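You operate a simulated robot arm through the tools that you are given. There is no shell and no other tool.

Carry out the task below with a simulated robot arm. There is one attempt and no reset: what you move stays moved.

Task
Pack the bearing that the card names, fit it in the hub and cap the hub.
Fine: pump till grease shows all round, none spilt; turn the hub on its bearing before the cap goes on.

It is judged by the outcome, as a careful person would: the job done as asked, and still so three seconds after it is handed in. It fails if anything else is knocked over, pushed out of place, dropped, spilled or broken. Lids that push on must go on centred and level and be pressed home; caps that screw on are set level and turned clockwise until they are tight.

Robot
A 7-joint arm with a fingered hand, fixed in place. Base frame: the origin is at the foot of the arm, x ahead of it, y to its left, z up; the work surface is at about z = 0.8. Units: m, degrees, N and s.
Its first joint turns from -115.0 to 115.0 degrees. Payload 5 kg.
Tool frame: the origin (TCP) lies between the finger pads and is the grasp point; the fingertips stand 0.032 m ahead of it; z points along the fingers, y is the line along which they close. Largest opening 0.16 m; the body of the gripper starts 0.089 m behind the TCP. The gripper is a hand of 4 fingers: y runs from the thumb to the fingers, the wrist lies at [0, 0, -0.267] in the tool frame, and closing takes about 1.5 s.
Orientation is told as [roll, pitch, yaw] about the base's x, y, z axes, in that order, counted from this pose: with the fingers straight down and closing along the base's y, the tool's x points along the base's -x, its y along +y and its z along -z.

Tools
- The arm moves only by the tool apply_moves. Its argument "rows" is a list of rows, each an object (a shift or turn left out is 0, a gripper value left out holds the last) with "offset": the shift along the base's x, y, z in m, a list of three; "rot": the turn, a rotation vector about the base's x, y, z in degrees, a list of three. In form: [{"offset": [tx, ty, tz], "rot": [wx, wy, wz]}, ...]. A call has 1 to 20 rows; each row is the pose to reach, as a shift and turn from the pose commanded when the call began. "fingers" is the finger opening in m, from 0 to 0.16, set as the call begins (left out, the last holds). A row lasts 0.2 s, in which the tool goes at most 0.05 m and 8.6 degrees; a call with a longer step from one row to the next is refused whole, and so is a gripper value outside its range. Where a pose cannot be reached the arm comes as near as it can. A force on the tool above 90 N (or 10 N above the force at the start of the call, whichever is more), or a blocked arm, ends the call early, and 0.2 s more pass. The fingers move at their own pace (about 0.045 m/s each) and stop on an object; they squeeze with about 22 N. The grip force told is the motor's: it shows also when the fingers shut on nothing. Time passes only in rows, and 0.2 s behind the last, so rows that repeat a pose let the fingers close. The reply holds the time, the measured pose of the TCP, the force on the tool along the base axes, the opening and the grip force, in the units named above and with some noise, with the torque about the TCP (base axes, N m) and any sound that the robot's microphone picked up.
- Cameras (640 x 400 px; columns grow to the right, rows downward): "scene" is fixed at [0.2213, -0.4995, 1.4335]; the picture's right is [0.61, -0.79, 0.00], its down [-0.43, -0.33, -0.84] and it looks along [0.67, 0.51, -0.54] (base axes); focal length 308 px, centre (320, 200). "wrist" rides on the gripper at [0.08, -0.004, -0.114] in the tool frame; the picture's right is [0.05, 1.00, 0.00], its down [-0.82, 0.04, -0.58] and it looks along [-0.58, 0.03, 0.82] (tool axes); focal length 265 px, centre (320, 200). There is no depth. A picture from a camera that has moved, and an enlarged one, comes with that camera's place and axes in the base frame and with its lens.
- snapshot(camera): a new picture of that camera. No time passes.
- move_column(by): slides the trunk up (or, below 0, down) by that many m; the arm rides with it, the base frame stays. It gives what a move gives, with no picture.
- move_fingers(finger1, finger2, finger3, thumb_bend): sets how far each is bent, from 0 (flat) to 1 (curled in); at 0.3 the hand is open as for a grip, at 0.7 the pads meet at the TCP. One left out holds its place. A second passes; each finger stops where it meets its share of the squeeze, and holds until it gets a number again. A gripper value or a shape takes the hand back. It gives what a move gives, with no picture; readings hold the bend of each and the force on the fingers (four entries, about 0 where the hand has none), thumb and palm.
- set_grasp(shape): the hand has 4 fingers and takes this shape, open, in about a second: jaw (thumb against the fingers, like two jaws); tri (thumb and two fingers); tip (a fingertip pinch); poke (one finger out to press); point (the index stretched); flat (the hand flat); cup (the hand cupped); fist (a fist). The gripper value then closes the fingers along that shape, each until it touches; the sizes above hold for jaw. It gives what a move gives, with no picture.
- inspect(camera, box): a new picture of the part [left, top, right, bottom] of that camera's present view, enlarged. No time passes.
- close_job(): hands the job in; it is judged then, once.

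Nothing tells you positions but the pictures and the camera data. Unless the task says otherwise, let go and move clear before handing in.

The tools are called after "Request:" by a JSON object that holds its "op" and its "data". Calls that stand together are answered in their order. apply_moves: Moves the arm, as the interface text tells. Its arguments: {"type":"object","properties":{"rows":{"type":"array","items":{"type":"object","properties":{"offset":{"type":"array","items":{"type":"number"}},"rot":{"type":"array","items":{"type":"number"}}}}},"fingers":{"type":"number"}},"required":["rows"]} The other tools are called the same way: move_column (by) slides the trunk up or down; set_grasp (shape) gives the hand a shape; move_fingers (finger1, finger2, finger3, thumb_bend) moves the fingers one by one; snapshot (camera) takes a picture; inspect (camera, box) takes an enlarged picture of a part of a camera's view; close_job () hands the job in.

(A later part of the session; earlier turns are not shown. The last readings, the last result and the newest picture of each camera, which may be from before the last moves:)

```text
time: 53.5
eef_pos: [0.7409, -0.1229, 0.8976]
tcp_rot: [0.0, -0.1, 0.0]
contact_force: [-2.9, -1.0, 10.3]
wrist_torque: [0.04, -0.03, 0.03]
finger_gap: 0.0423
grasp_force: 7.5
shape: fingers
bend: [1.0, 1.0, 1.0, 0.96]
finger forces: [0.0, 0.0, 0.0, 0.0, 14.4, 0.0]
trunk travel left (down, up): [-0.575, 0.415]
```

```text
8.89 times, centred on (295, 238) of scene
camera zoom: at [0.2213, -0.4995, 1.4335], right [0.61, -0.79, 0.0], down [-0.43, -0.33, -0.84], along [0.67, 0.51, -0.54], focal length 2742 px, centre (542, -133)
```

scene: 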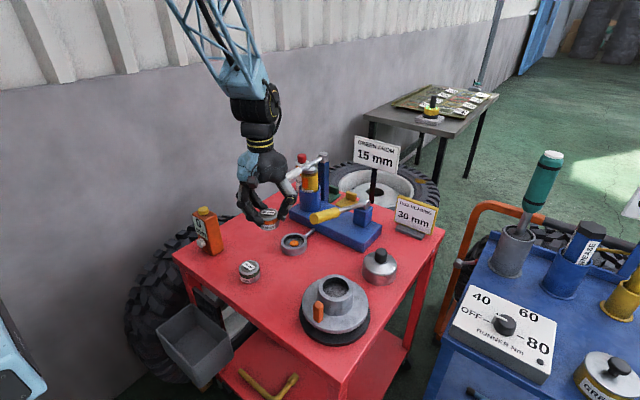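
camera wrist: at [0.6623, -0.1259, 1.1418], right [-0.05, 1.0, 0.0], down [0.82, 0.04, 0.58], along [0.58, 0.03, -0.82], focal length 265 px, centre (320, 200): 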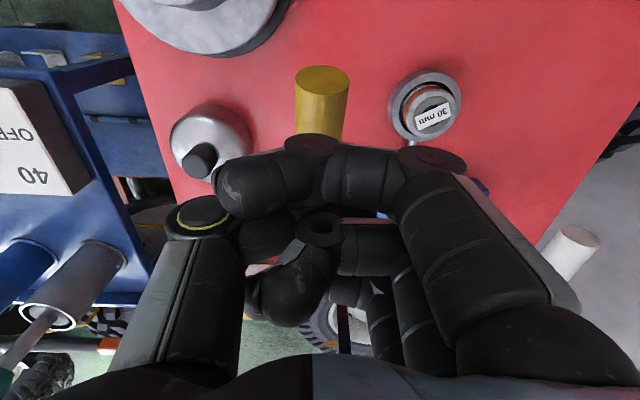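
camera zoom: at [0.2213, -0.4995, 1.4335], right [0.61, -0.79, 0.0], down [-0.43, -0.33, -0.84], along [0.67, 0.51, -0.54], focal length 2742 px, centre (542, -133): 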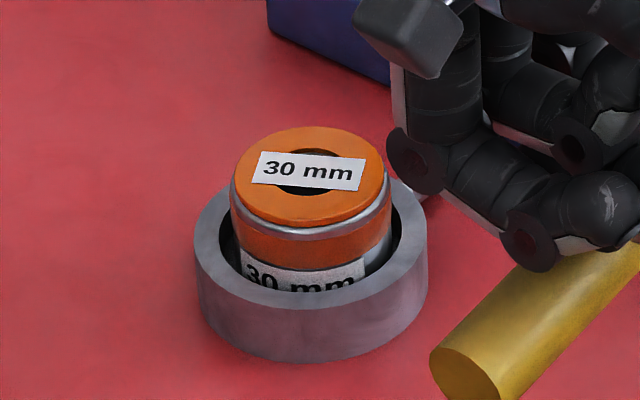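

Grease now shows as a full orange ring all round: stop pumping. I rise off the lever and reopen the hand.

Request:
{"op": "apply_moves", "data": {"rows": [{"offset": [0, 0, 0.01]}, {"offset": [0, 0, 0.03]}, {"offset": [0, 0, 0.05]}, {"offset": [0, 0, 0.08]}, {"offset": [0, 0, 0.11]}, {"offset": [0, 0, 0.15]}, {"offset": [0, 0, 0.19]}, {"offset": [-0.02, 0, 0.22]}, {"offset": [-0.05, 0, 0.22]}, {"offset": [-0.09, 0, 0.22]}, {"offset": [-0.13, 0, 0.22]}, {"offset": [-0.17, 0, 0.22]}, {"offset": [-0.17, 0, 0.22]}]}}

Request:
{"op": "set_grasp", "data": {"shape": "jaw"}}

Request:
{"op": "snapshot", "data": {"camera": "wrist"}}

Request:
{"op": "inspect", "data": {"camera": "scene", "box": [270, 215, 320, 260]}}

Request:
{"op": "inspect", "data": {"camera": "scene", "box": [290, 230, 410, 350]}}

```text
time: 56.3
eef_pos: [0.5718, -0.1248, 1.1187]
tcp_rot: [0.0, 0.1, 0.0]
contact_force: [-1.1, 0.1, 0.4]
wrist_torque: [0.01, -0.03, 0.01]
finger_gap: 0.0428
grasp_force: 0.2
shape: fingers
bend: [1.0, 1.0, 1.0, 0.95]
finger forces: [0.1, 0.1, 0.0, 0.0, 0.0, 0.0]
trunk travel left (down, up): [-0.575, 0.415]
```

```text
time: 57.2
eef_pos: [0.5727, -0.1237, 1.1174]
tcp_rot: [0.0, 0.0, 0.0]
contact_force: [-0.3, -0.2, -0.2]
wrist_torque: [0.01, -0.02, 0.03]
finger_gap: 0.1601
grasp_force: 0.1
shape: jaw
bend: [0.3, 0.3, 0.3, 0.3]
finger forces: [0.0, 0.0, 0.0, 0.1, 0.0, 0.0]
trunk travel left (down, up): [-0.575, 0.415]
```

```text
taken
camera wrist: at [0.4908, -0.1292, 1.2319], right [-0.05, 1.0, 0.0], down [0.82, 0.04, 0.58], along [0.58, 0.03, -0.82], focal length 265 px, centre (320, 200)
```

wrist: 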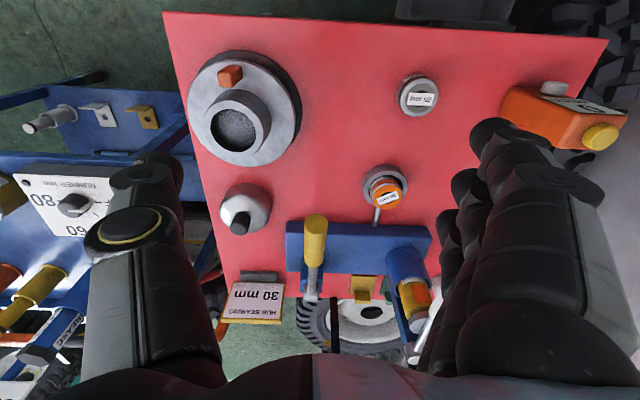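

```text
8.89 times, centred on (295, 238) of scene
camera zoom: at [0.2213, -0.4995, 1.4335], right [0.61, -0.79, 0.0], down [-0.43, -0.33, -0.84], along [0.67, 0.51, -0.54], focal length 2742 px, centre (542, -133)
```

zoom: 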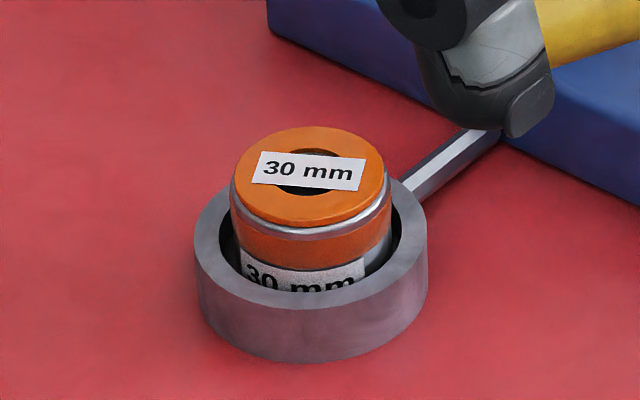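

```text
3.33 times, centred on (350, 290) of scene
camera zoom: at [0.2213, -0.4995, 1.4335], right [0.61, -0.79, 0.0], down [-0.43, -0.33, -0.84], along [0.67, 0.51, -0.54], focal length 1028 px, centre (220, -100)
```

zoom: 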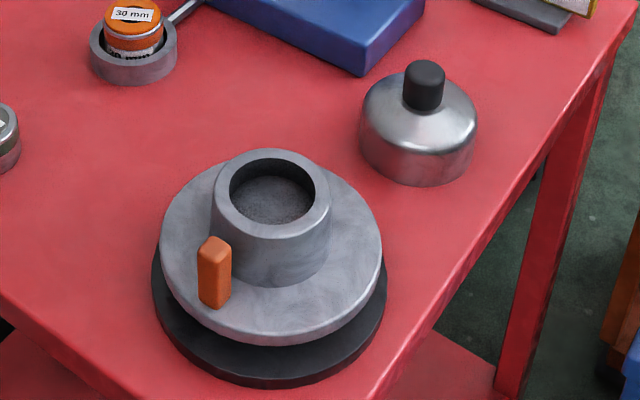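

The hub rim is near [0.62,-0.236,0.885], and the cap stands beyond it. Now back to the greased bearing: I go above the cup at yaw 15° with the jaw at 0.08.

Request:
{"op": "apply_moves", "data": {"rows": [{"offset": [0.035, 0.03, 0.0], "rot": [0, 0, 5]}, {"offset": [0.07, 0.06, 0.0], "rot": [0, 0, 10]}, {"offset": [0.105, 0.09, 0.0], "rot": [0, 0, 15]}, {"offset": [0.14, 0.11, 0.0], "rot": [0, 0, 15]}, {"offset": [0.174, 0.124, 0.0], "rot": [0, 0, 15]}, {"offset": [0.174, 0.124, -0.04], "rot": [0, 0, 15]}, {"offset": [0.174, 0.124, -0.08], "rot": [0, 0, 15]}, {"offset": [0.174, 0.124, -0.12], "rot": [0, 0, 15]}, {"offset": [0.174, 0.124, -0.16], "rot": [0, 0, 15]}, {"offset": [0.174, 0.124, -0.19], "rot": [0, 0, 15]}, {"offset": [0.174, 0.124, -0.19], "rot": [0, 0, 15]}], "fingers": 0.08}}

Request:
{"op": "inspect", "data": {"camera": "wrist", "box": [220, 40, 420, 240]}}

Request:
{"op": "snapshot", "data": {"camera": "scene"}}

```text
time: 59.6
eef_pos: [0.745, -0.0022, 0.9283]
tcp_rot: [-0.1, -0.1, 15.0]
contact_force: [0.4, -0.4, -0.8]
wrist_torque: [0.02, 0.0, 0.01]
finger_gap: 0.0811
grasp_force: 0.1
shape: jaw
bend: [0.72, 0.72, 0.72, 0.7]
finger forces: [0.0, 0.0, 0.0, 0.1, 0.0, 0.0]
trunk travel left (down, up): [-0.575, 0.415]
```

```text
2.00 times, centred on (320, 140) of wrist
camera zoom: at [0.6679, -0.0275, 1.0425], right [-0.31, 0.95, 0.0], down [0.78, 0.25, 0.58], along [0.55, 0.18, -0.82], focal length 531 px, centre (320, 320)
```

zoom: 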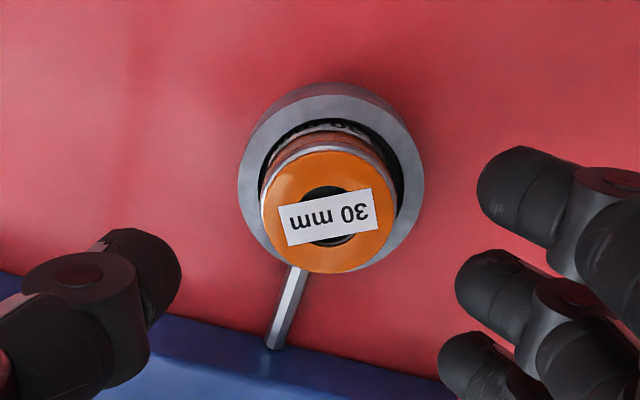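

```text
taken
```

scene: 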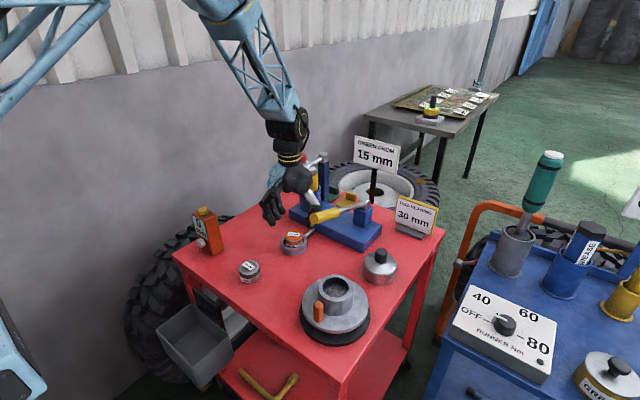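

The bearing is (+0.003,+0.0044) from the TCP. I correct, descend and grip it by its upper side, below the grease.

Request:
{"op": "apply_moves", "data": {"rows": [{"offset": [0.003, 0.004, -0.01]}, {"offset": [0.003, 0.004, -0.035]}, {"offset": [0.003, 0.004, -0.05]}, {"offset": [0.003, 0.004, -0.06]}, {"offset": [0.003, 0.004, -0.06]}]}}

Request:
{"op": "inspect", "data": {"camera": "wrist", "box": [220, 60, 420, 260]}}

Request:
{"op": "inspect", "data": {"camera": "scene", "box": [260, 200, 340, 260]}}

```text
time: 60.8
eef_pos: [0.7483, 0.0048, 0.8684]
tcp_rot: [0.1, 0.0, 15.1]
contact_force: [-1.0, 0.0, 0.1]
wrist_torque: [-0.05, 0.02, 0.0]
finger_gap: 0.0809
grasp_force: 0.0
shape: jaw
bend: [0.72, 0.72, 0.72, 0.7]
finger forces: [0.0, 0.1, 0.0, 0.1, 0.0, 0.0]
trunk travel left (down, up): [-0.575, 0.415]
```

```text
2.00 times, centred on (320, 160) of wrist
camera zoom: at [0.6698, -0.0212, 0.9835], right [-0.31, 0.95, 0.0], down [0.78, 0.25, 0.58], along [0.55, 0.18, -0.82], focal length 531 px, centre (320, 280)
```

zoom: 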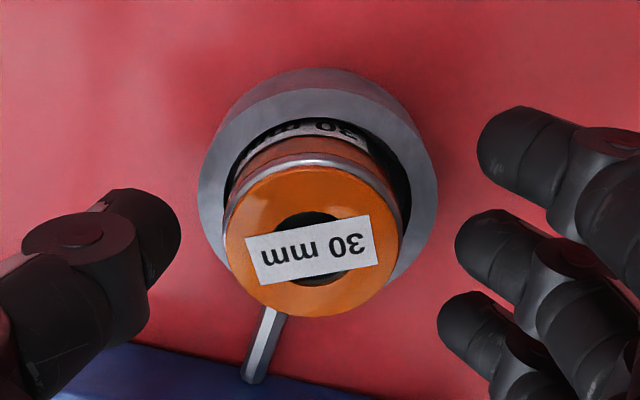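

```text
6.67 times, centred on (300, 230) of scene
camera zoom: at [0.2213, -0.4995, 1.4335], right [0.61, -0.79, 0.0], down [-0.43, -0.33, -0.84], along [0.67, 0.51, -0.54], focal length 2056 px, centre (453, 0)
```

zoom: 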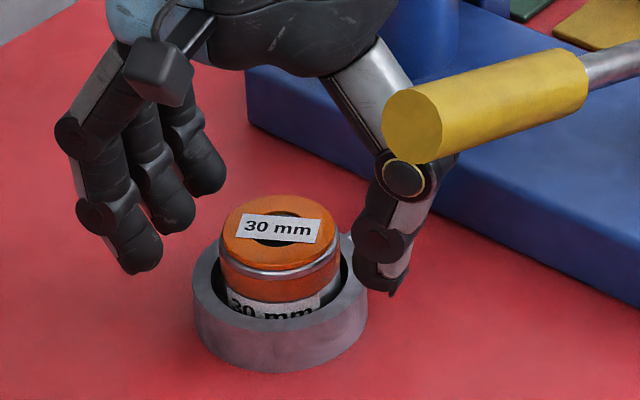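

Request:
{"op": "apply_moves", "data": {"rows": [{"offset": [0.0005, -0.002, 0]}, {"offset": [0.0005, -0.002, 0]}, {"offset": [0.0005, -0.002, 0]}, {"offset": [0.0005, -0.002, 0]}, {"offset": [0.0005, -0.002, 0]}, {"offset": [0.0005, -0.002, 0]}, {"offset": [0.0005, -0.002, 0]}, {"offset": [0.0005, -0.002, 0]}], "fingers": 0.03}}

Request:
{"op": "inspect", "data": {"camera": "wrist", "box": [220, 60, 420, 260]}}

Request:
{"op": "inspect", "data": {"camera": "scene", "box": [260, 200, 340, 260]}}

```text
time: 62.6
eef_pos: [0.747, 0.0034, 0.8688]
tcp_rot: [0.0, 0.0, 14.9]
contact_force: [-1.3, -0.4, 0.0]
wrist_torque: [0.0, 0.0, 0.01]
finger_gap: 0.0354
grasp_force: 22.1
shape: jaw
bend: [0.71, 0.73, 0.72, 0.7]
finger forces: [6.3, 6.8, 7.2, 0.0, 19.2, 0.0]
trunk travel left (down, up): [-0.575, 0.415]
```

```text
2.00 times, centred on (320, 160) of wrist
camera zoom: at [0.6699, -0.0233, 0.9842], right [-0.31, 0.95, 0.0], down [0.78, 0.25, 0.58], along [0.55, 0.18, -0.82], focal length 531 px, centre (320, 280)
```

zoom: 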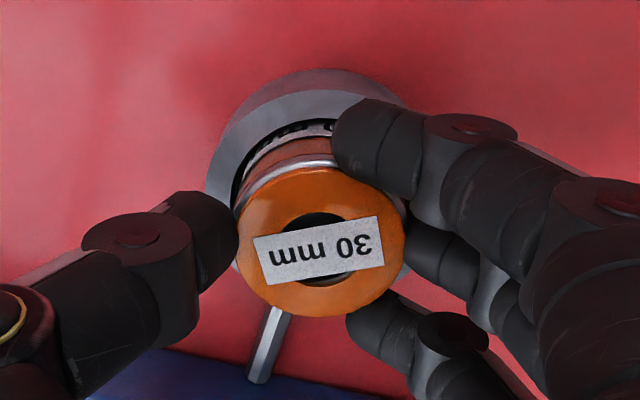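

```text
6.67 times, centred on (300, 230) of scene
camera zoom: at [0.2213, -0.4995, 1.4335], right [0.61, -0.79, 0.0], down [-0.43, -0.33, -0.84], along [0.67, 0.51, -0.54], focal length 2056 px, centre (453, 0)
```

zoom: 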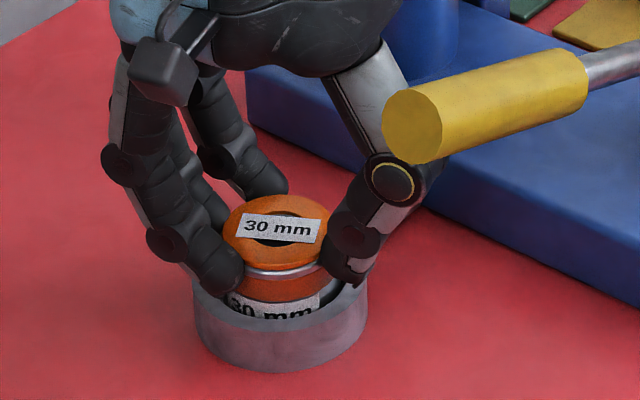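

Firm grip below the grease ring. I lift out gently and carry it round the lever tip, -x first, then -y toward the hub.

Request:
{"op": "apply_moves", "data": {"rows": [{"offset": [0, 0, 0.006]}, {"offset": [0, 0, 0.015]}, {"offset": [0, 0, 0.03]}, {"offset": [0, 0, 0.05]}, {"offset": [0, 0, 0.08]}, {"offset": [0, 0, 0.11]}, {"offset": [-0.02, 0, 0.13], "rot": [0, 0, -3]}, {"offset": [-0.05, 0, 0.13], "rot": [0, 0, -6]}, {"offset": [-0.08, 0, 0.13], "rot": [0, 0, -9]}, {"offset": [-0.11, 0, 0.13], "rot": [0, 0, -12]}, {"offset": [-0.14, 0, 0.13], "rot": [0, 0, -15]}, {"offset": [-0.15, 0, 0.13], "rot": [0, 0, -15]}]}}

Request:
{"op": "apply_moves", "data": {"rows": [{"offset": [0, -0.03, 0]}, {"offset": [0, -0.06, 0]}, {"offset": [0, -0.09, 0]}, {"offset": [0, -0.12, 0]}, {"offset": [0.0, -0.15, 0]}, {"offset": [0.0, -0.18, 0]}, {"offset": [0.0, -0.21, 0]}, {"offset": [0.02, -0.238, 0]}, {"offset": [0.024, -0.239, 0]}, {"offset": [0.024, -0.239, 0]}]}}

Request:
{"op": "snapshot", "data": {"camera": "wrist"}}

Request:
{"op": "inspect", "data": {"camera": "wrist", "box": [220, 0, 420, 260]}}

Request:
{"op": "inspect", "data": {"camera": "scene", "box": [270, 200, 420, 350]}}

```text
time: 65.2
eef_pos: [0.5997, 0.0021, 0.9986]
tcp_rot: [0.0, -0.1, -0.1]
contact_force: [-1.2, 0.0, -3.7]
wrist_torque: [0.0, 0.0, 0.0]
finger_gap: 0.035
grasp_force: 22.3
shape: jaw
bend: [0.71, 0.73, 0.72, 0.7]
finger forces: [6.3, 7.0, 7.7, 0.1, 18.7, 0.0]
trunk travel left (down, up): [-0.575, 0.415]
```

```text
time: 67.4
eef_pos: [0.6225, -0.2352, 0.9974]
tcp_rot: [0.0, 0.0, 0.0]
contact_force: [-0.2, 0.4, -3.8]
wrist_torque: [-0.01, 0.01, -0.03]
finger_gap: 0.0352
grasp_force: 22.0
shape: jaw
bend: [0.71, 0.73, 0.72, 0.7]
finger forces: [6.0, 7.2, 7.9, 0.0, 19.0, 0.1]
trunk travel left (down, up): [-0.575, 0.415]
```

```text
taken
camera wrist: at [0.5416, -0.2411, 1.1135], right [-0.05, 1.0, 0.0], down [0.82, 0.04, 0.58], along [0.58, 0.03, -0.82], focal length 265 px, centre (320, 200)
```

wrist: 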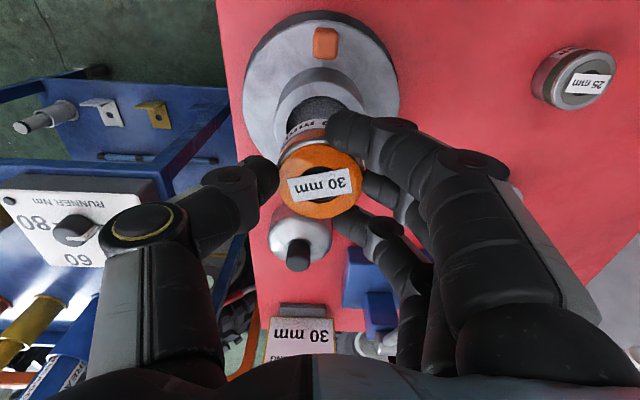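

```text
1.54 times, centred on (320, 130) of wrist
camera zoom: at [0.5416, -0.2411, 1.1135], right [-0.05, 1.0, 0.0], down [0.82, 0.04, 0.58], along [0.58, 0.03, -0.82], focal length 408 px, centre (320, 308)
```

zoom: 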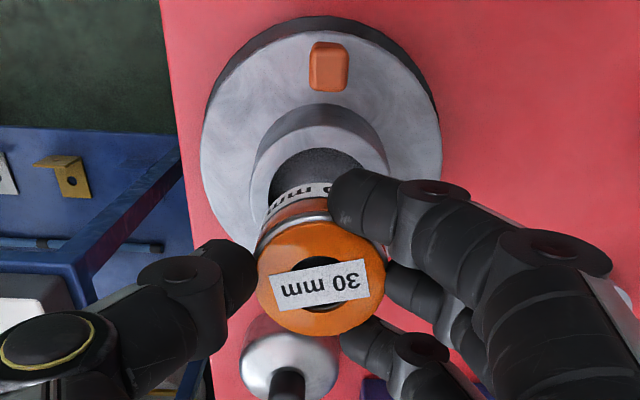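

```text
2.67 times, centred on (345, 275) of scene
camera zoom: at [0.2213, -0.4995, 1.4335], right [0.61, -0.79, 0.0], down [-0.43, -0.33, -0.84], along [0.67, 0.51, -0.54], focal length 822 px, centre (253, 0)
```

zoom: 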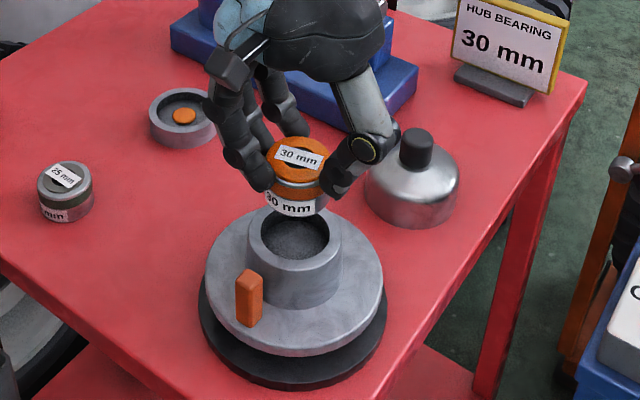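

The bearing looks a few mm past the bore in +x. I shift (-0.003,-0.001), lower to about 10 mm above the rim and re-measure in both views.

Request:
{"op": "apply_moves", "data": {"rows": [{"offset": [-0.003, -0.001, -0.01]}, {"offset": [-0.003, -0.001, -0.025]}, {"offset": [-0.003, -0.001, -0.038]}, {"offset": [-0.003, -0.001, -0.044]}, {"offset": [-0.003, -0.001, -0.044]}]}}

Request:
{"op": "inspect", "data": {"camera": "wrist", "box": [240, 60, 400, 260]}}

Request:
{"op": "inspect", "data": {"camera": "scene", "box": [300, 220, 380, 300]}}

```text
time: 68.6
eef_pos: [0.6204, -0.2369, 0.9535]
tcp_rot: [0.0, 0.0, -0.1]
contact_force: [-1.0, 0.0, -3.7]
wrist_torque: [-0.02, 0.02, 0.02]
finger_gap: 0.0349
grasp_force: 22.3
shape: jaw
bend: [0.71, 0.73, 0.72, 0.7]
finger forces: [6.1, 7.2, 8.0, 0.0, 18.9, 0.0]
trunk travel left (down, up): [-0.575, 0.415]
```

```text
2.00 times, centred on (320, 160) of wrist
camera zoom: at [0.5389, -0.2429, 1.0686], right [-0.05, 1.0, 0.0], down [0.82, 0.04, 0.58], along [0.58, 0.03, -0.82], focal length 531 px, centre (320, 280)
```

zoom: 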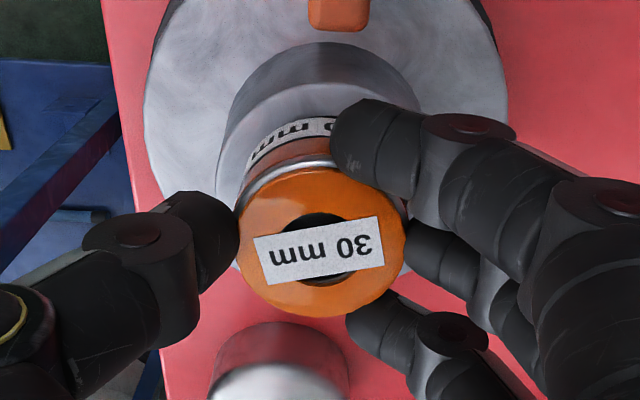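

```text
5.00 times, centred on (340, 260) of scene
camera zoom: at [0.2213, -0.4995, 1.4335], right [0.61, -0.79, 0.0], down [-0.43, -0.33, -0.84], along [0.67, 0.51, -0.54], focal length 1542 px, centre (220, -100)
```

zoom: 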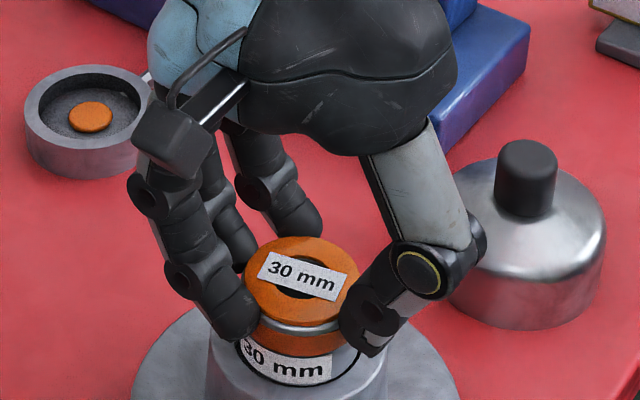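

Request:
{"op": "inspect", "data": {"camera": "wrist", "box": [240, 90, 400, 190]}}

Request:
{"op": "inspect", "data": {"camera": "scene", "box": [300, 250, 375, 310]}}

```text
4.00 times, centred on (320, 140) of wrist
camera zoom: at [0.5389, -0.2429, 1.0686], right [-0.05, 1.0, 0.0], down [0.82, 0.04, 0.58], along [0.58, 0.03, -0.82], focal length 1062 px, centre (320, 440)
```

zoom: 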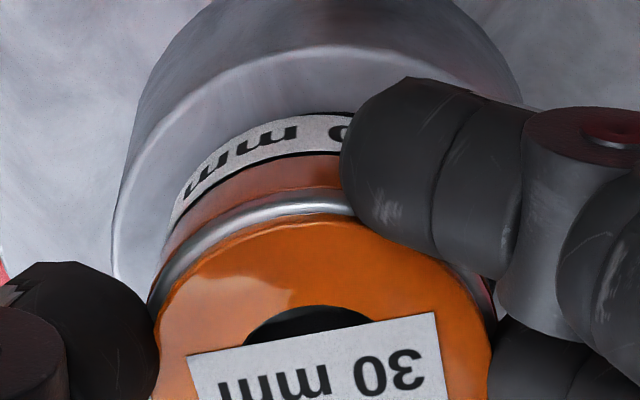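

```text
6.67 times, centred on (338, 280) of scene
camera zoom: at [0.2213, -0.4995, 1.4335], right [0.61, -0.79, 0.0], down [-0.43, -0.33, -0.84], along [0.67, 0.51, -0.54], focal length 2056 px, centre (203, -333)
```

zoom: 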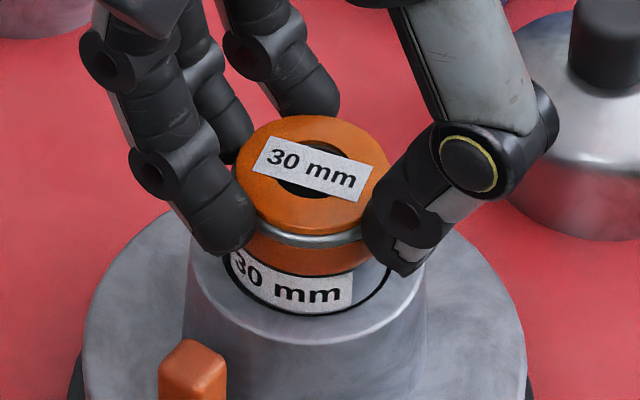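

Both views say the bore is about (+0.003,+0.002) from the bearing. I shift and go down to just touching, watching forces.

Request:
{"op": "apply_moves", "data": {"rows": [{"offset": [0.003, 0.002, 0]}, {"offset": [0.003, 0.002, -0.004]}, {"offset": [0.003, 0.002, -0.008]}, {"offset": [0.003, 0.002, -0.01]}, {"offset": [0.003, 0.002, -0.01]}]}}

Request:
{"op": "inspect", "data": {"camera": "wrist", "box": [240, 90, 400, 190]}}

Request:
{"op": "inspect", "data": {"camera": "scene", "box": [300, 250, 375, 310]}}

```text
time: 69.8
eef_pos: [0.622, -0.2342, 0.9444]
tcp_rot: [0.0, 0.1, 0.0]
contact_force: [-0.3, -0.7, -4.8]
wrist_torque: [0.01, 0.02, 0.01]
finger_gap: 0.0348
grasp_force: 22.8
shape: jaw
bend: [0.71, 0.73, 0.72, 0.7]
finger forces: [6.0, 7.2, 7.9, 0.0, 18.8, 0.0]
trunk travel left (down, up): [-0.575, 0.415]
```

```text
4.00 times, centred on (320, 140) of wrist
camera zoom: at [0.5423, -0.241, 1.0592], right [-0.05, 1.0, 0.0], down [0.82, 0.04, 0.58], along [0.58, 0.03, -0.82], focal length 1062 px, centre (320, 440)
```

zoom: 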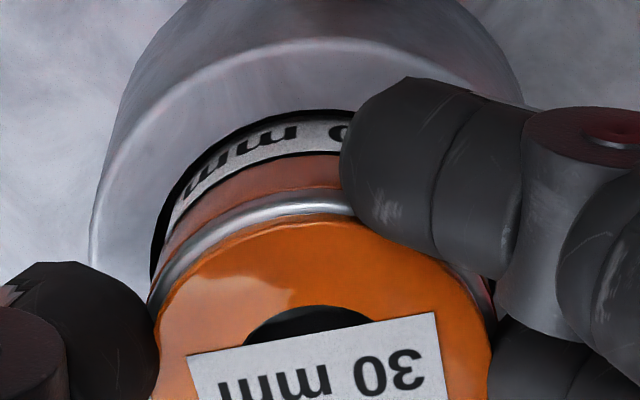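

```text
6.67 times, centred on (338, 280) of scene
camera zoom: at [0.2213, -0.4995, 1.4335], right [0.61, -0.79, 0.0], down [-0.43, -0.33, -0.84], along [0.67, 0.51, -0.54], focal length 2056 px, centre (203, -333)
```

zoom: 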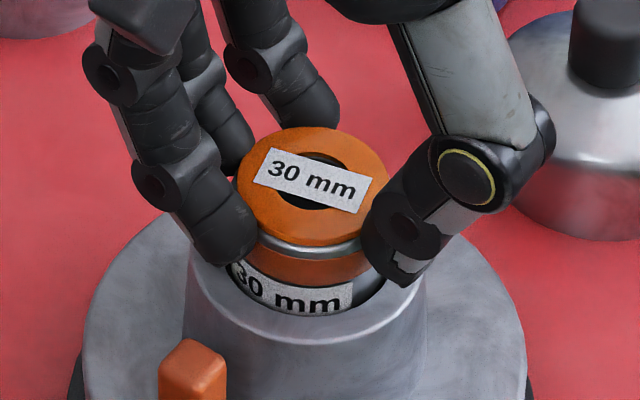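

Now rim and bearing are concentric within a millimetre in both views. I lower gently into the bore.

Request:
{"op": "apply_moves", "data": {"rows": [{"offset": [0, 0, -0.002]}, {"offset": [0, 0, -0.004]}, {"offset": [0, 0, -0.006]}, {"offset": [0, 0, -0.006]}]}}

Request:
{"op": "inspect", "data": {"camera": "wrist", "box": [240, 90, 400, 190]}}

Request:
{"op": "inspect", "data": {"camera": "scene", "box": [300, 250, 375, 310]}}

```text
time: 70.8
eef_pos: [0.6225, -0.234, 0.9382]
tcp_rot: [0.0, 0.0, 0.0]
contact_force: [-0.1, -0.6, -2.7]
wrist_torque: [0.0, 0.0, 0.0]
finger_gap: 0.0349
grasp_force: 22.0
shape: jaw
bend: [0.71, 0.73, 0.72, 0.7]
finger forces: [6.2, 7.2, 8.1, 0.1, 18.8, 0.0]
trunk travel left (down, up): [-0.575, 0.415]
```

```text
4.00 times, centred on (320, 140) of wrist
camera zoom: at [0.5422, -0.2406, 1.053], right [-0.05, 1.0, 0.0], down [0.82, 0.04, 0.58], along [0.58, 0.03, -0.82], focal length 1062 px, centre (320, 440)
```

zoom: 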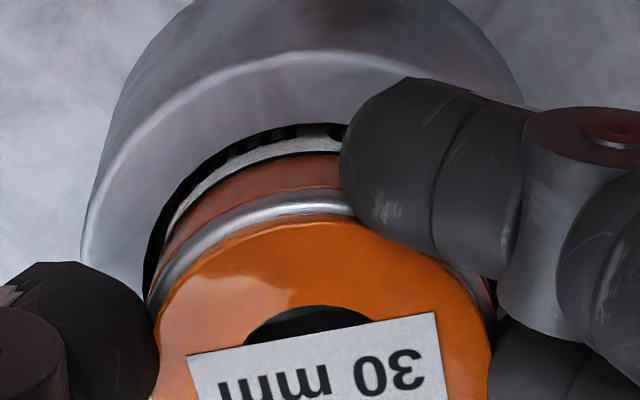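

```text
6.67 times, centred on (338, 280) of scene
camera zoom: at [0.2213, -0.4995, 1.4335], right [0.61, -0.79, 0.0], down [-0.43, -0.33, -0.84], along [0.67, 0.51, -0.54], focal length 2056 px, centre (203, -333)
```

zoom: 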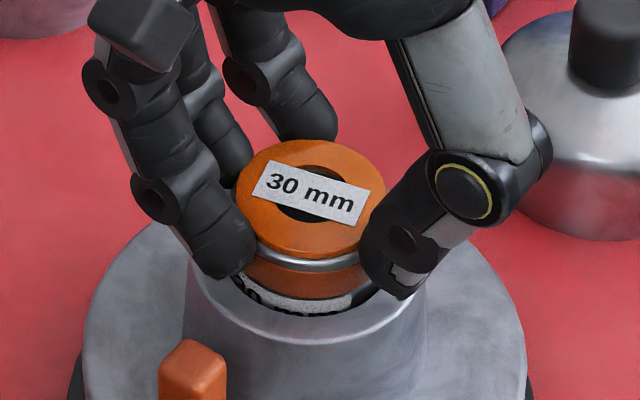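

It is entering the bore freely (no contact forces). Further down.

Request:
{"op": "apply_moves", "data": {"rows": [{"offset": [0, 0, -0.003]}, {"offset": [0, 0, -0.006]}, {"offset": [0, 0, -0.009]}, {"offset": [0, 0, -0.009]}]}}

Request:
{"op": "inspect", "data": {"camera": "scene", "box": [300, 250, 375, 310]}}

Request:
{"op": "inspect", "data": {"camera": "wrist", "box": [240, 90, 400, 190]}}

```text
time: 71.8
eef_pos: [0.6221, -0.2357, 0.9317]
tcp_rot: [-0.2, -0.2, 0.0]
contact_force: [0.8, -0.4, 35.2]
wrist_torque: [-0.04, -0.09, 0.01]
finger_gap: 0.0371
grasp_force: 21.6
shape: jaw
bend: [0.72, 0.74, 0.73, 0.71]
finger forces: [8.3, 9.8, 12.1, 0.0, 27.0, 0.0]
trunk travel left (down, up): [-0.575, 0.415]
```

```text
6.67 times, centred on (338, 280) of scene
camera zoom: at [0.2213, -0.4995, 1.4335], right [0.61, -0.79, 0.0], down [-0.43, -0.33, -0.84], along [0.67, 0.51, -0.54], focal length 2056 px, centre (203, -333)
```

zoom: 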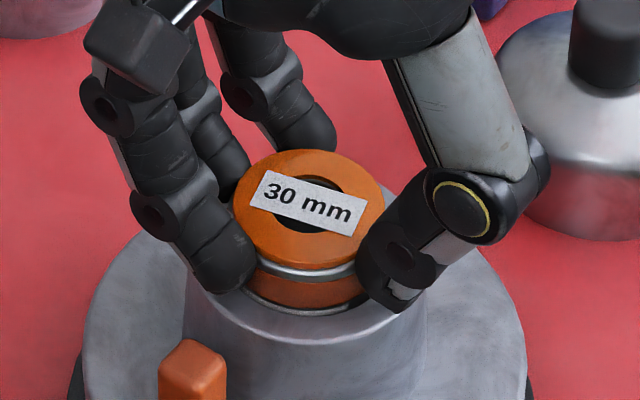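

```text
4.00 times, centred on (320, 140) of wrist
camera zoom: at [0.5405, -0.2404, 1.0465], right [-0.05, 1.0, 0.0], down [0.81, 0.04, 0.58], along [0.58, 0.03, -0.81], focal length 1062 px, centre (320, 440)
```

zoom: 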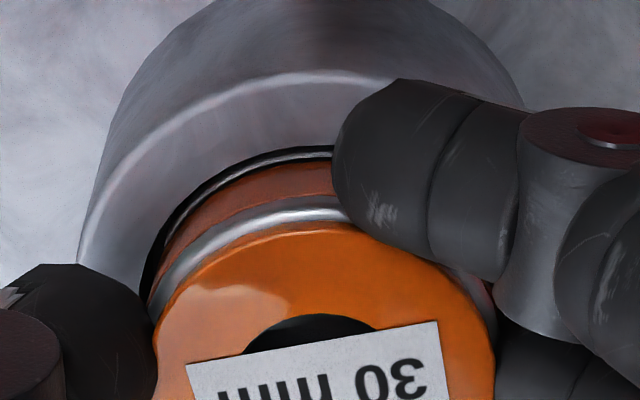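

The fingertips now rest on the rim (35 N), with the bearing more than half in. I ease off and release so that it slides down.

Request:
{"op": "apply_moves", "data": {"rows": [{"offset": [0, 0, 0.003]}, {"offset": [0, 0, 0.003]}]}}

Request:
{"op": "apply_moves", "data": {"rows": [{"offset": [0, 0, 0]}, {"offset": [0, 0, 0]}, {"offset": [0, 0, 0]}, {"offset": [0, 0, 0]}, {"offset": [0, 0, 0]}], "fingers": 0.075}}

Request:
{"op": "inspect", "data": {"camera": "scene", "box": [300, 250, 375, 310]}}

Request:
{"op": "inspect", "data": {"camera": "wrist", "box": [220, 60, 420, 260]}}

```text
time: 72.4
eef_pos: [0.6218, -0.235, 0.9308]
tcp_rot: [0.0, -0.1, 0.0]
contact_force: [1.5, -2.6, 22.4]
wrist_torque: [-0.15, -0.14, 0.02]
finger_gap: 0.0371
grasp_force: 21.9
shape: jaw
bend: [0.72, 0.74, 0.73, 0.71]
finger forces: [7.9, 8.7, 12.0, 0.0, 26.6, 0.0]
trunk travel left (down, up): [-0.575, 0.415]
```

```text
time: 73.6
eef_pos: [0.6224, -0.235, 0.9321]
tcp_rot: [0.0, 0.1, 0.0]
contact_force: [-0.2, 0.3, 0.1]
wrist_torque: [0.02, 0.0, 0.0]
finger_gap: 0.0742
grasp_force: 0.0
shape: jaw
bend: [0.73, 0.73, 0.73, 0.7]
finger forces: [0.1, 0.0, 0.0, 0.0, 0.1, 0.0]
trunk travel left (down, up): [-0.575, 0.415]
```

```text
6.67 times, centred on (338, 280) of scene
camera zoom: at [0.2213, -0.4995, 1.4335], right [0.61, -0.79, 0.0], down [-0.43, -0.33, -0.84], along [0.67, 0.51, -0.54], focal length 2056 px, centre (203, -333)
```

zoom: 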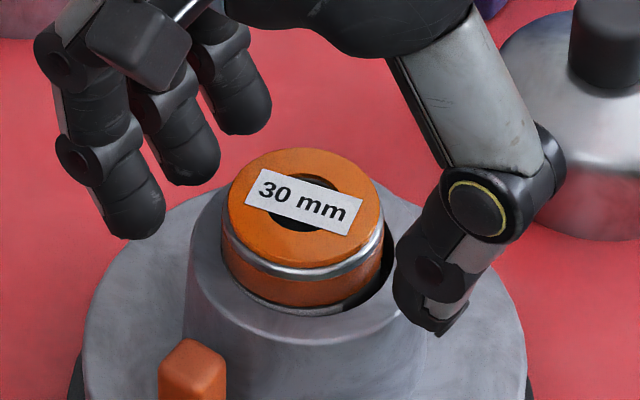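

```text
2.00 times, centred on (320, 160) of wrist
camera zoom: at [0.5415, -0.2402, 1.0466], right [-0.05, 1.0, 0.0], down [0.82, 0.04, 0.58], along [0.58, 0.03, -0.82], focal length 531 px, centre (320, 280)
```

zoom: 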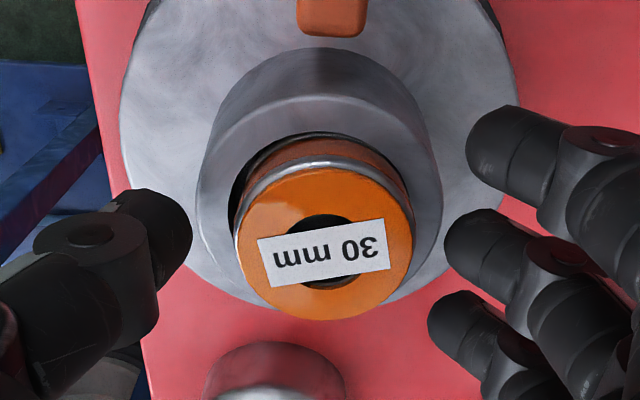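

The bearing is in the bore but ~3 mm to the (-x,+y) side. I re-grip it where it stands, slide it (+0.003,-0.0015) to the bore's centre, and look.

Request:
{"op": "apply_moves", "data": {"rows": [{"offset": [-0.003, 0, 0.002]}, {"offset": [-0.003, 0, 0.002]}]}}

Request:
{"op": "apply_moves", "data": {"rows": [{"offset": [0, 0, 0]}, {"offset": [0, 0, 0]}, {"offset": [0, 0, 0]}, {"offset": [0, 0, 0]}, {"offset": [0, 0, 0]}, {"offset": [0, 0, 0]}], "fingers": 0.03}}

Request:
{"op": "apply_moves", "data": {"rows": [{"offset": [0.0015, -0.0008, 0]}, {"offset": [0.003, -0.0015, 0]}, {"offset": [0.003, -0.0015, 0]}]}}

Request:
{"op": "inspect", "data": {"camera": "scene", "box": [300, 250, 375, 310]}}

Request:
{"op": "inspect", "data": {"camera": "wrist", "box": [220, 60, 420, 260]}}

```text
time: 74.2
eef_pos: [0.6193, -0.2359, 0.9329]
tcp_rot: [0.0, 0.0, 0.1]
contact_force: [0.0, -0.4, -0.3]
wrist_torque: [-0.01, 0.0, -0.01]
finger_gap: 0.0739
grasp_force: 0.0
shape: jaw
bend: [0.73, 0.73, 0.73, 0.7]
finger forces: [0.0, 0.0, 0.1, 0.0, 0.0, 0.0]
trunk travel left (down, up): [-0.575, 0.415]
```

```text
time: 75.6
eef_pos: [0.6197, -0.2371, 0.935]
tcp_rot: [0.0, -0.1, 0.0]
contact_force: [-1.7, -0.9, -0.4]
wrist_torque: [0.01, -0.02, 0.0]
finger_gap: 0.0317
grasp_force: 22.2
shape: jaw
bend: [0.68, 0.73, 0.73, 0.7]
finger forces: [0.0, 9.0, 7.1, 0.0, 17.8, 0.1]
trunk travel left (down, up): [-0.575, 0.415]
```

```text
time: 76.4
eef_pos: [0.6227, -0.2393, 0.9326]
tcp_rot: [0.0, 0.0, 0.0]
contact_force: [-0.6, 0.2, -1.8]
wrist_torque: [0.09, 0.01, 0.02]
finger_gap: 0.0311
grasp_force: 22.2
shape: jaw
bend: [0.68, 0.73, 0.73, 0.7]
finger forces: [0.1, 9.8, 7.4, 0.0, 17.0, 0.1]
trunk travel left (down, up): [-0.575, 0.415]
```

```text
6.67 times, centred on (338, 280) of scene
camera zoom: at [0.2213, -0.4995, 1.4335], right [0.61, -0.79, 0.0], down [-0.43, -0.33, -0.84], along [0.67, 0.51, -0.54], focal length 2056 px, centre (203, -333)
```

zoom: 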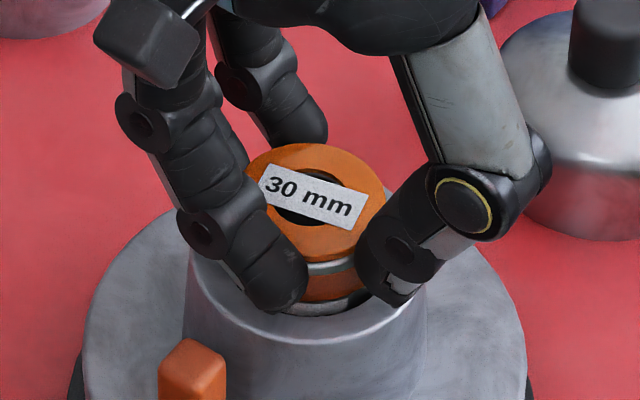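

```text
2.00 times, centred on (320, 160) of wrist
camera zoom: at [0.5416, -0.2428, 1.0489], right [-0.05, 1.0, 0.0], down [0.82, 0.04, 0.58], along [0.58, 0.03, -0.82], focal length 531 px, centre (320, 280)
```

zoom: 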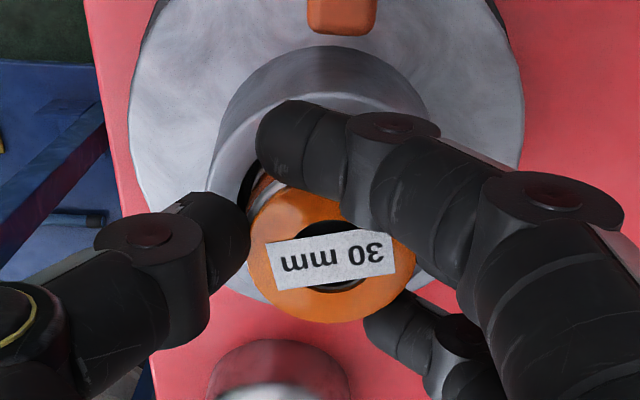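

Finger 1 passed in front of the bearing without touching; the other two and the thumb centred it. Now it looks centred in both views; release and rise.

Request:
{"op": "apply_moves", "data": {"rows": [{"offset": [0, 0, 0]}, {"offset": [0, 0, 0]}, {"offset": [0, 0, 0]}, {"offset": [0, 0, 0]}, {"offset": [0, 0, 0]}, {"offset": [0, 0, 0.01]}, {"offset": [0, 0, 0.03]}, {"offset": [0, 0, 0.06]}, {"offset": [0, 0, 0.09]}, {"offset": [0, 0, 0.09]}], "fingers": 0.08}}

Request:
{"op": "inspect", "data": {"camera": "scene", "box": [300, 250, 375, 310]}}

Request:
{"op": "inspect", "data": {"camera": "wrist", "box": [240, 20, 400, 180]}}

```text
time: 78.6
eef_pos: [0.622, -0.2358, 1.0252]
tcp_rot: [0.1, 0.0, 0.0]
contact_force: [0.6, 0.0, 0.3]
wrist_torque: [0.0, -0.04, -0.03]
finger_gap: 0.0792
grasp_force: 0.1
shape: jaw
bend: [0.72, 0.72, 0.72, 0.7]
finger forces: [0.1, 0.1, 0.0, 0.0, 0.0, 0.0]
trunk travel left (down, up): [-0.575, 0.415]
```

```text
6.67 times, centred on (338, 280) of scene
camera zoom: at [0.2213, -0.4995, 1.4335], right [0.61, -0.79, 0.0], down [-0.43, -0.33, -0.84], along [0.67, 0.51, -0.54], focal length 2056 px, centre (203, -333)
```

zoom: 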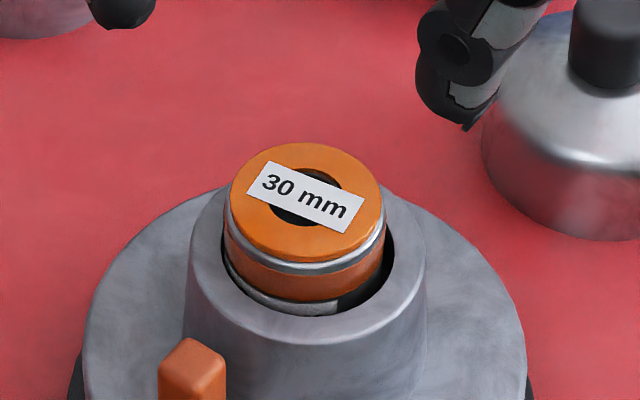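

```text
2.50 times, centred on (320, 100) of wrist
camera zoom: at [0.5413, -0.2404, 1.1393], right [-0.05, 1.0, 0.0], down [0.82, 0.04, 0.58], along [0.58, 0.03, -0.82], focal length 664 px, centre (320, 450)
```

zoom: 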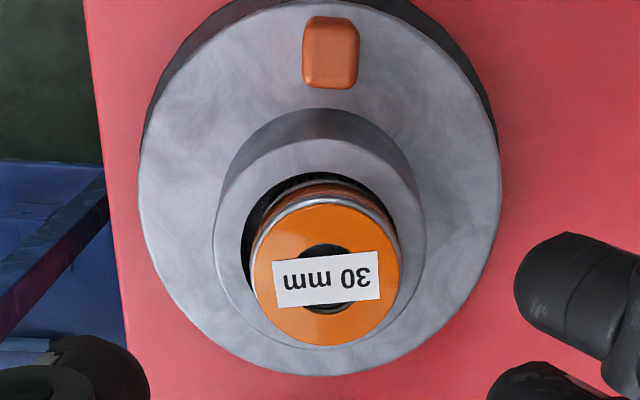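

The bearing is in the bore, seated on its floor and proud by ~12 mm, within ~2 mm of the axis. Next I must turn the hub by its orange peg; I zoom in on it.

Request:
{"op": "inspect", "data": {"camera": "wrist", "box": [290, 10, 360, 60]}}

Request:
{"op": "inspect", "data": {"camera": "scene", "box": [290, 260, 390, 350]}}

Request:
{"op": "snapshot", "data": {"camera": "wrist"}}

```text
8.00 times, centred on (325, 35) of wrist
camera zoom: at [0.5413, -0.2404, 1.1393], right [-0.05, 1.0, 0.0], down [0.82, 0.04, 0.58], along [0.58, 0.03, -0.82], focal length 2123 px, centre (280, 1520)
```

zoom: 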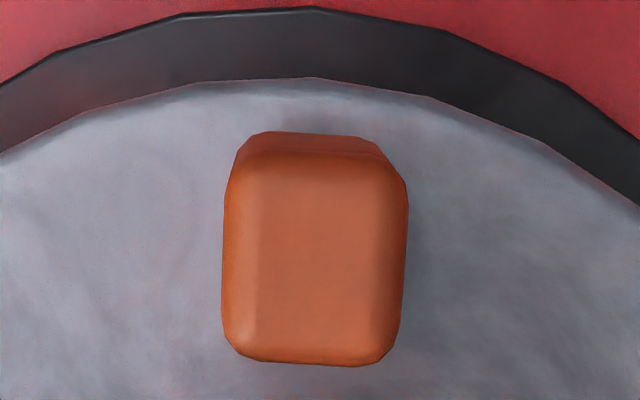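

```text
4.44 times, centred on (340, 305) of scene
camera zoom: at [0.2213, -0.4995, 1.4335], right [0.61, -0.79, 0.0], down [-0.43, -0.33, -0.84], along [0.67, 0.51, -0.54], focal length 1371 px, centre (231, -267)
```

zoom: 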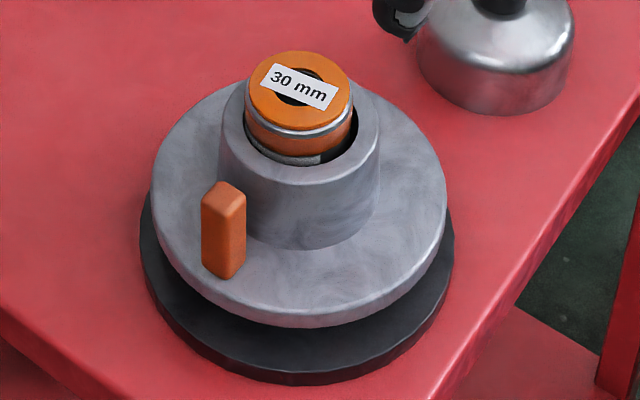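

```text
taken
camera wrist: at [0.5413, -0.2404, 1.1393], right [-0.05, 1.0, 0.0], down [0.82, 0.04, 0.58], along [0.58, 0.03, -0.82], focal length 265 px, centre (320, 200)
```

wrist: 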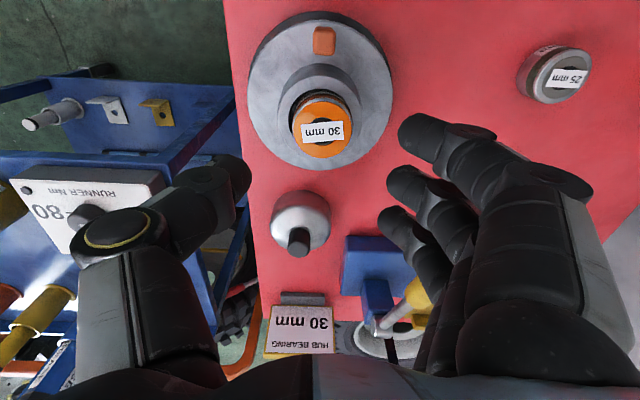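

The peg top is at about [0.5595,-0.236,0.898], radius ~0.062 from the hub axis; barrel and bearing are close by, so I'll push it round with one finger. I take the poke shape up here and look at it.

Request:
{"op": "apply_moves", "data": {"rows": [{"offset": [-0.02, 0.03, 0.04]}, {"offset": [-0.05, 0.06, 0.06]}, {"offset": [-0.05, 0.06, 0.06]}]}}

Request:
{"op": "set_grasp", "data": {"shape": "poke"}}

Request:
{"op": "snapshot", "data": {"camera": "wrist"}}

Request:
{"op": "inspect", "data": {"camera": "scene", "box": [200, 120, 400, 340]}}

```text
refused: row 1 steps farther than a row can; nothing moved
```

```text
time: 79.5
eef_pos: [0.6223, -0.2358, 1.0252]
tcp_rot: [0.0, -0.1, 0.0]
contact_force: [-0.4, 0.3, -0.7]
wrist_torque: [-0.02, 0.01, -0.01]
finger_gap: 0.0
grasp_force: 0.0
shape: poke
bend: [1.0, 1.0, 1.0, 0.47]
finger forces: [0.0, 0.1, 0.0, 0.0, 0.0, 0.1]
trunk travel left (down, up): [-0.575, 0.415]
```

```text
taken
camera wrist: at [0.5414, -0.2404, 1.1391], right [-0.05, 1.0, 0.0], down [0.82, 0.04, 0.58], along [0.58, 0.03, -0.82], focal length 265 px, centre (320, 200)
```

wrist: 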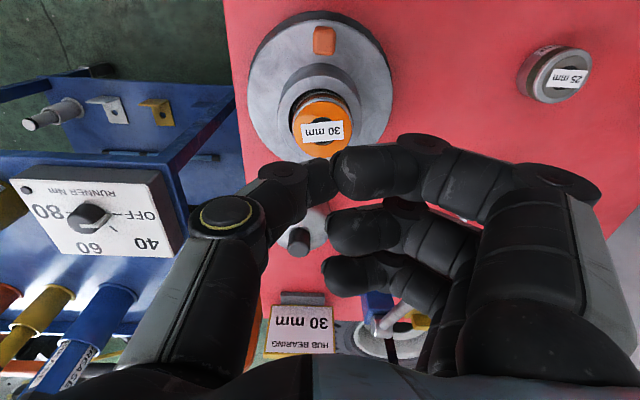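

```text
1.82 times, centred on (300, 230) of scene
camera zoom: at [0.2213, -0.4995, 1.4335], right [0.61, -0.79, 0.0], down [-0.43, -0.33, -0.84], along [0.67, 0.51, -0.54], focal length 561 px, centre (356, 146)
```

zoom: 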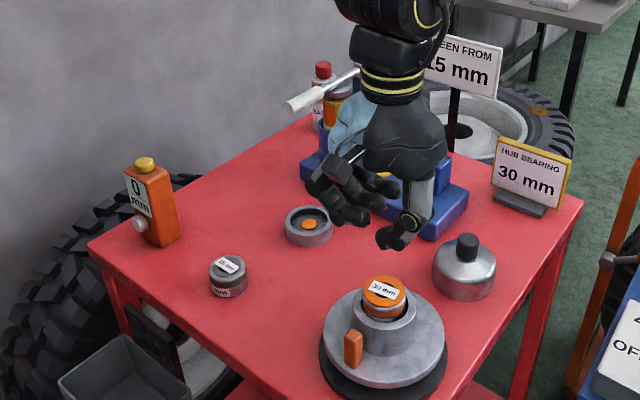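

The poke shape is not handy here. Instead I'll grip the peg with thumb and inner fingers, hand kept on the outside (-x) of the peg, and swing it round the hub axis.

Request:
{"op": "set_grasp", "data": {"shape": "jaw"}}

Request:
{"op": "apply_moves", "data": {"rows": [{"offset": [-0.03, 0, 0.01]}, {"offset": [-0.06, 0, 0.01]}, {"offset": [-0.0755, 0, 0.01]}, {"offset": [-0.0755, 0, -0.02]}, {"offset": [-0.0755, 0, -0.05]}, {"offset": [-0.0755, 0, -0.065]}, {"offset": [-0.0755, 0, -0.065]}, {"offset": [-0.0755, 0, -0.065]}], "fingers": 0.06}}

Request:
{"op": "snapshot", "data": {"camera": "wrist"}}

Request:
{"op": "inspect", "data": {"camera": "scene", "box": [270, 200, 400, 330]}}

```text
time: 80.4
eef_pos: [0.6227, -0.2362, 1.0251]
tcp_rot: [0.0, -0.1, 0.0]
contact_force: [0.7, -0.6, 0.0]
wrist_torque: [0.0, 0.02, 0.0]
finger_gap: 0.1603
grasp_force: 0.1
shape: jaw
bend: [0.3, 0.3, 0.3, 0.3]
finger forces: [0.0, 0.1, 0.0, 0.1, 0.0, 0.1]
trunk travel left (down, up): [-0.575, 0.415]
```

```text
time: 82.2
eef_pos: [0.547, -0.2375, 0.9599]
tcp_rot: [0.0, 0.0, 0.0]
contact_force: [0.3, -0.1, -0.3]
wrist_torque: [0.01, 0.01, -0.03]
finger_gap: 0.0606
grasp_force: 0.2
shape: jaw
bend: [0.73, 0.73, 0.73, 0.7]
finger forces: [0.0, 0.0, 0.0, 0.1, 0.1, 0.0]
trunk travel left (down, up): [-0.575, 0.415]
```

```text
taken
camera wrist: at [0.4659, -0.2421, 1.0755], right [-0.05, 1.0, 0.0], down [0.82, 0.04, 0.58], along [0.58, 0.03, -0.82], focal length 265 px, centre (320, 200)
```

wrist: 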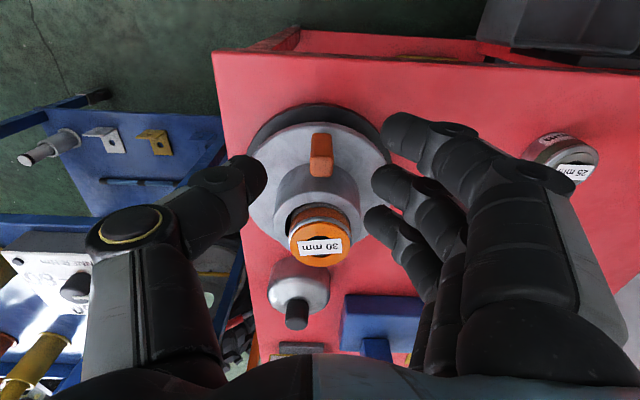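

```text
3.08 times, centred on (335, 265) of scene
camera zoom: at [0.2213, -0.4995, 1.4335], right [0.61, -0.79, 0.0], down [-0.43, -0.33, -0.84], along [0.67, 0.51, -0.54], focal length 949 px, centre (274, 0)
```

zoom: 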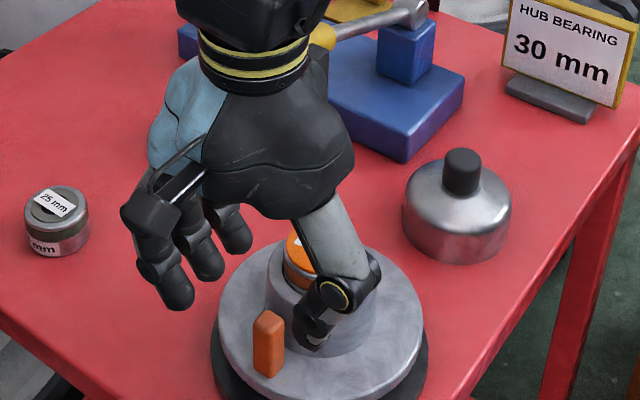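

The peg sits between thumb and fingers; lower to its upper part.

Request:
{"op": "apply_moves", "data": {"rows": [{"offset": [0, 0.001, -0.015]}, {"offset": [0, 0.001, -0.03]}, {"offset": [0, 0.001, -0.04]}, {"offset": [0, 0.001, -0.04]}]}}

Request:
{"op": "snapshot", "data": {"camera": "wrist"}}

Request:
{"op": "inspect", "data": {"camera": "scene", "box": [280, 230, 380, 330]}}

```text
time: 83.2
eef_pos: [0.5471, -0.2363, 0.9218]
tcp_rot: [0.0, 0.0, 0.0]
contact_force: [0.9, -0.6, -1.1]
wrist_torque: [-0.01, -0.03, 0.01]
finger_gap: 0.0606
grasp_force: 0.1
shape: jaw
bend: [0.73, 0.73, 0.73, 0.7]
finger forces: [0.0, 0.0, 0.1, 0.1, 0.0, 0.0]
trunk travel left (down, up): [-0.575, 0.415]
```

```text
taken
camera wrist: at [0.4661, -0.2418, 1.0363], right [-0.05, 1.0, 0.0], down [0.82, 0.04, 0.58], along [0.58, 0.03, -0.82], focal length 265 px, centre (320, 200)
```

wrist: 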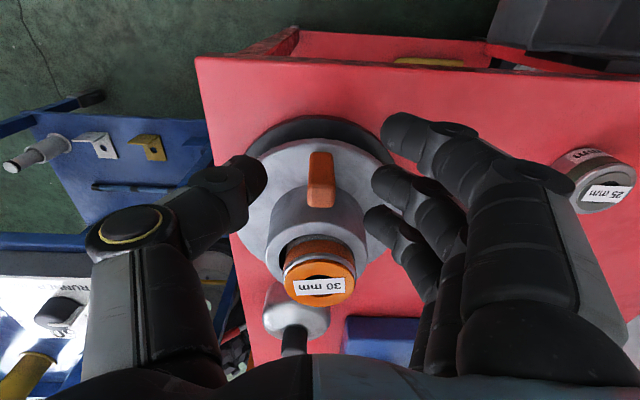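

```text
4.00 times, centred on (330, 280) of scene
camera zoom: at [0.2213, -0.4995, 1.4335], right [0.61, -0.79, 0.0], down [-0.43, -0.33, -0.84], along [0.67, 0.51, -0.54], focal length 1234 px, centre (280, -120)
```

zoom: 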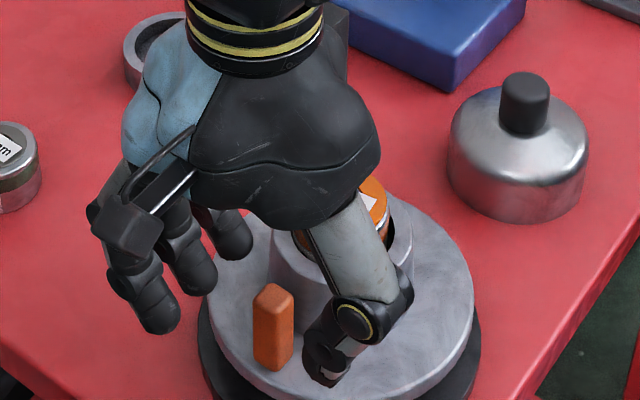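

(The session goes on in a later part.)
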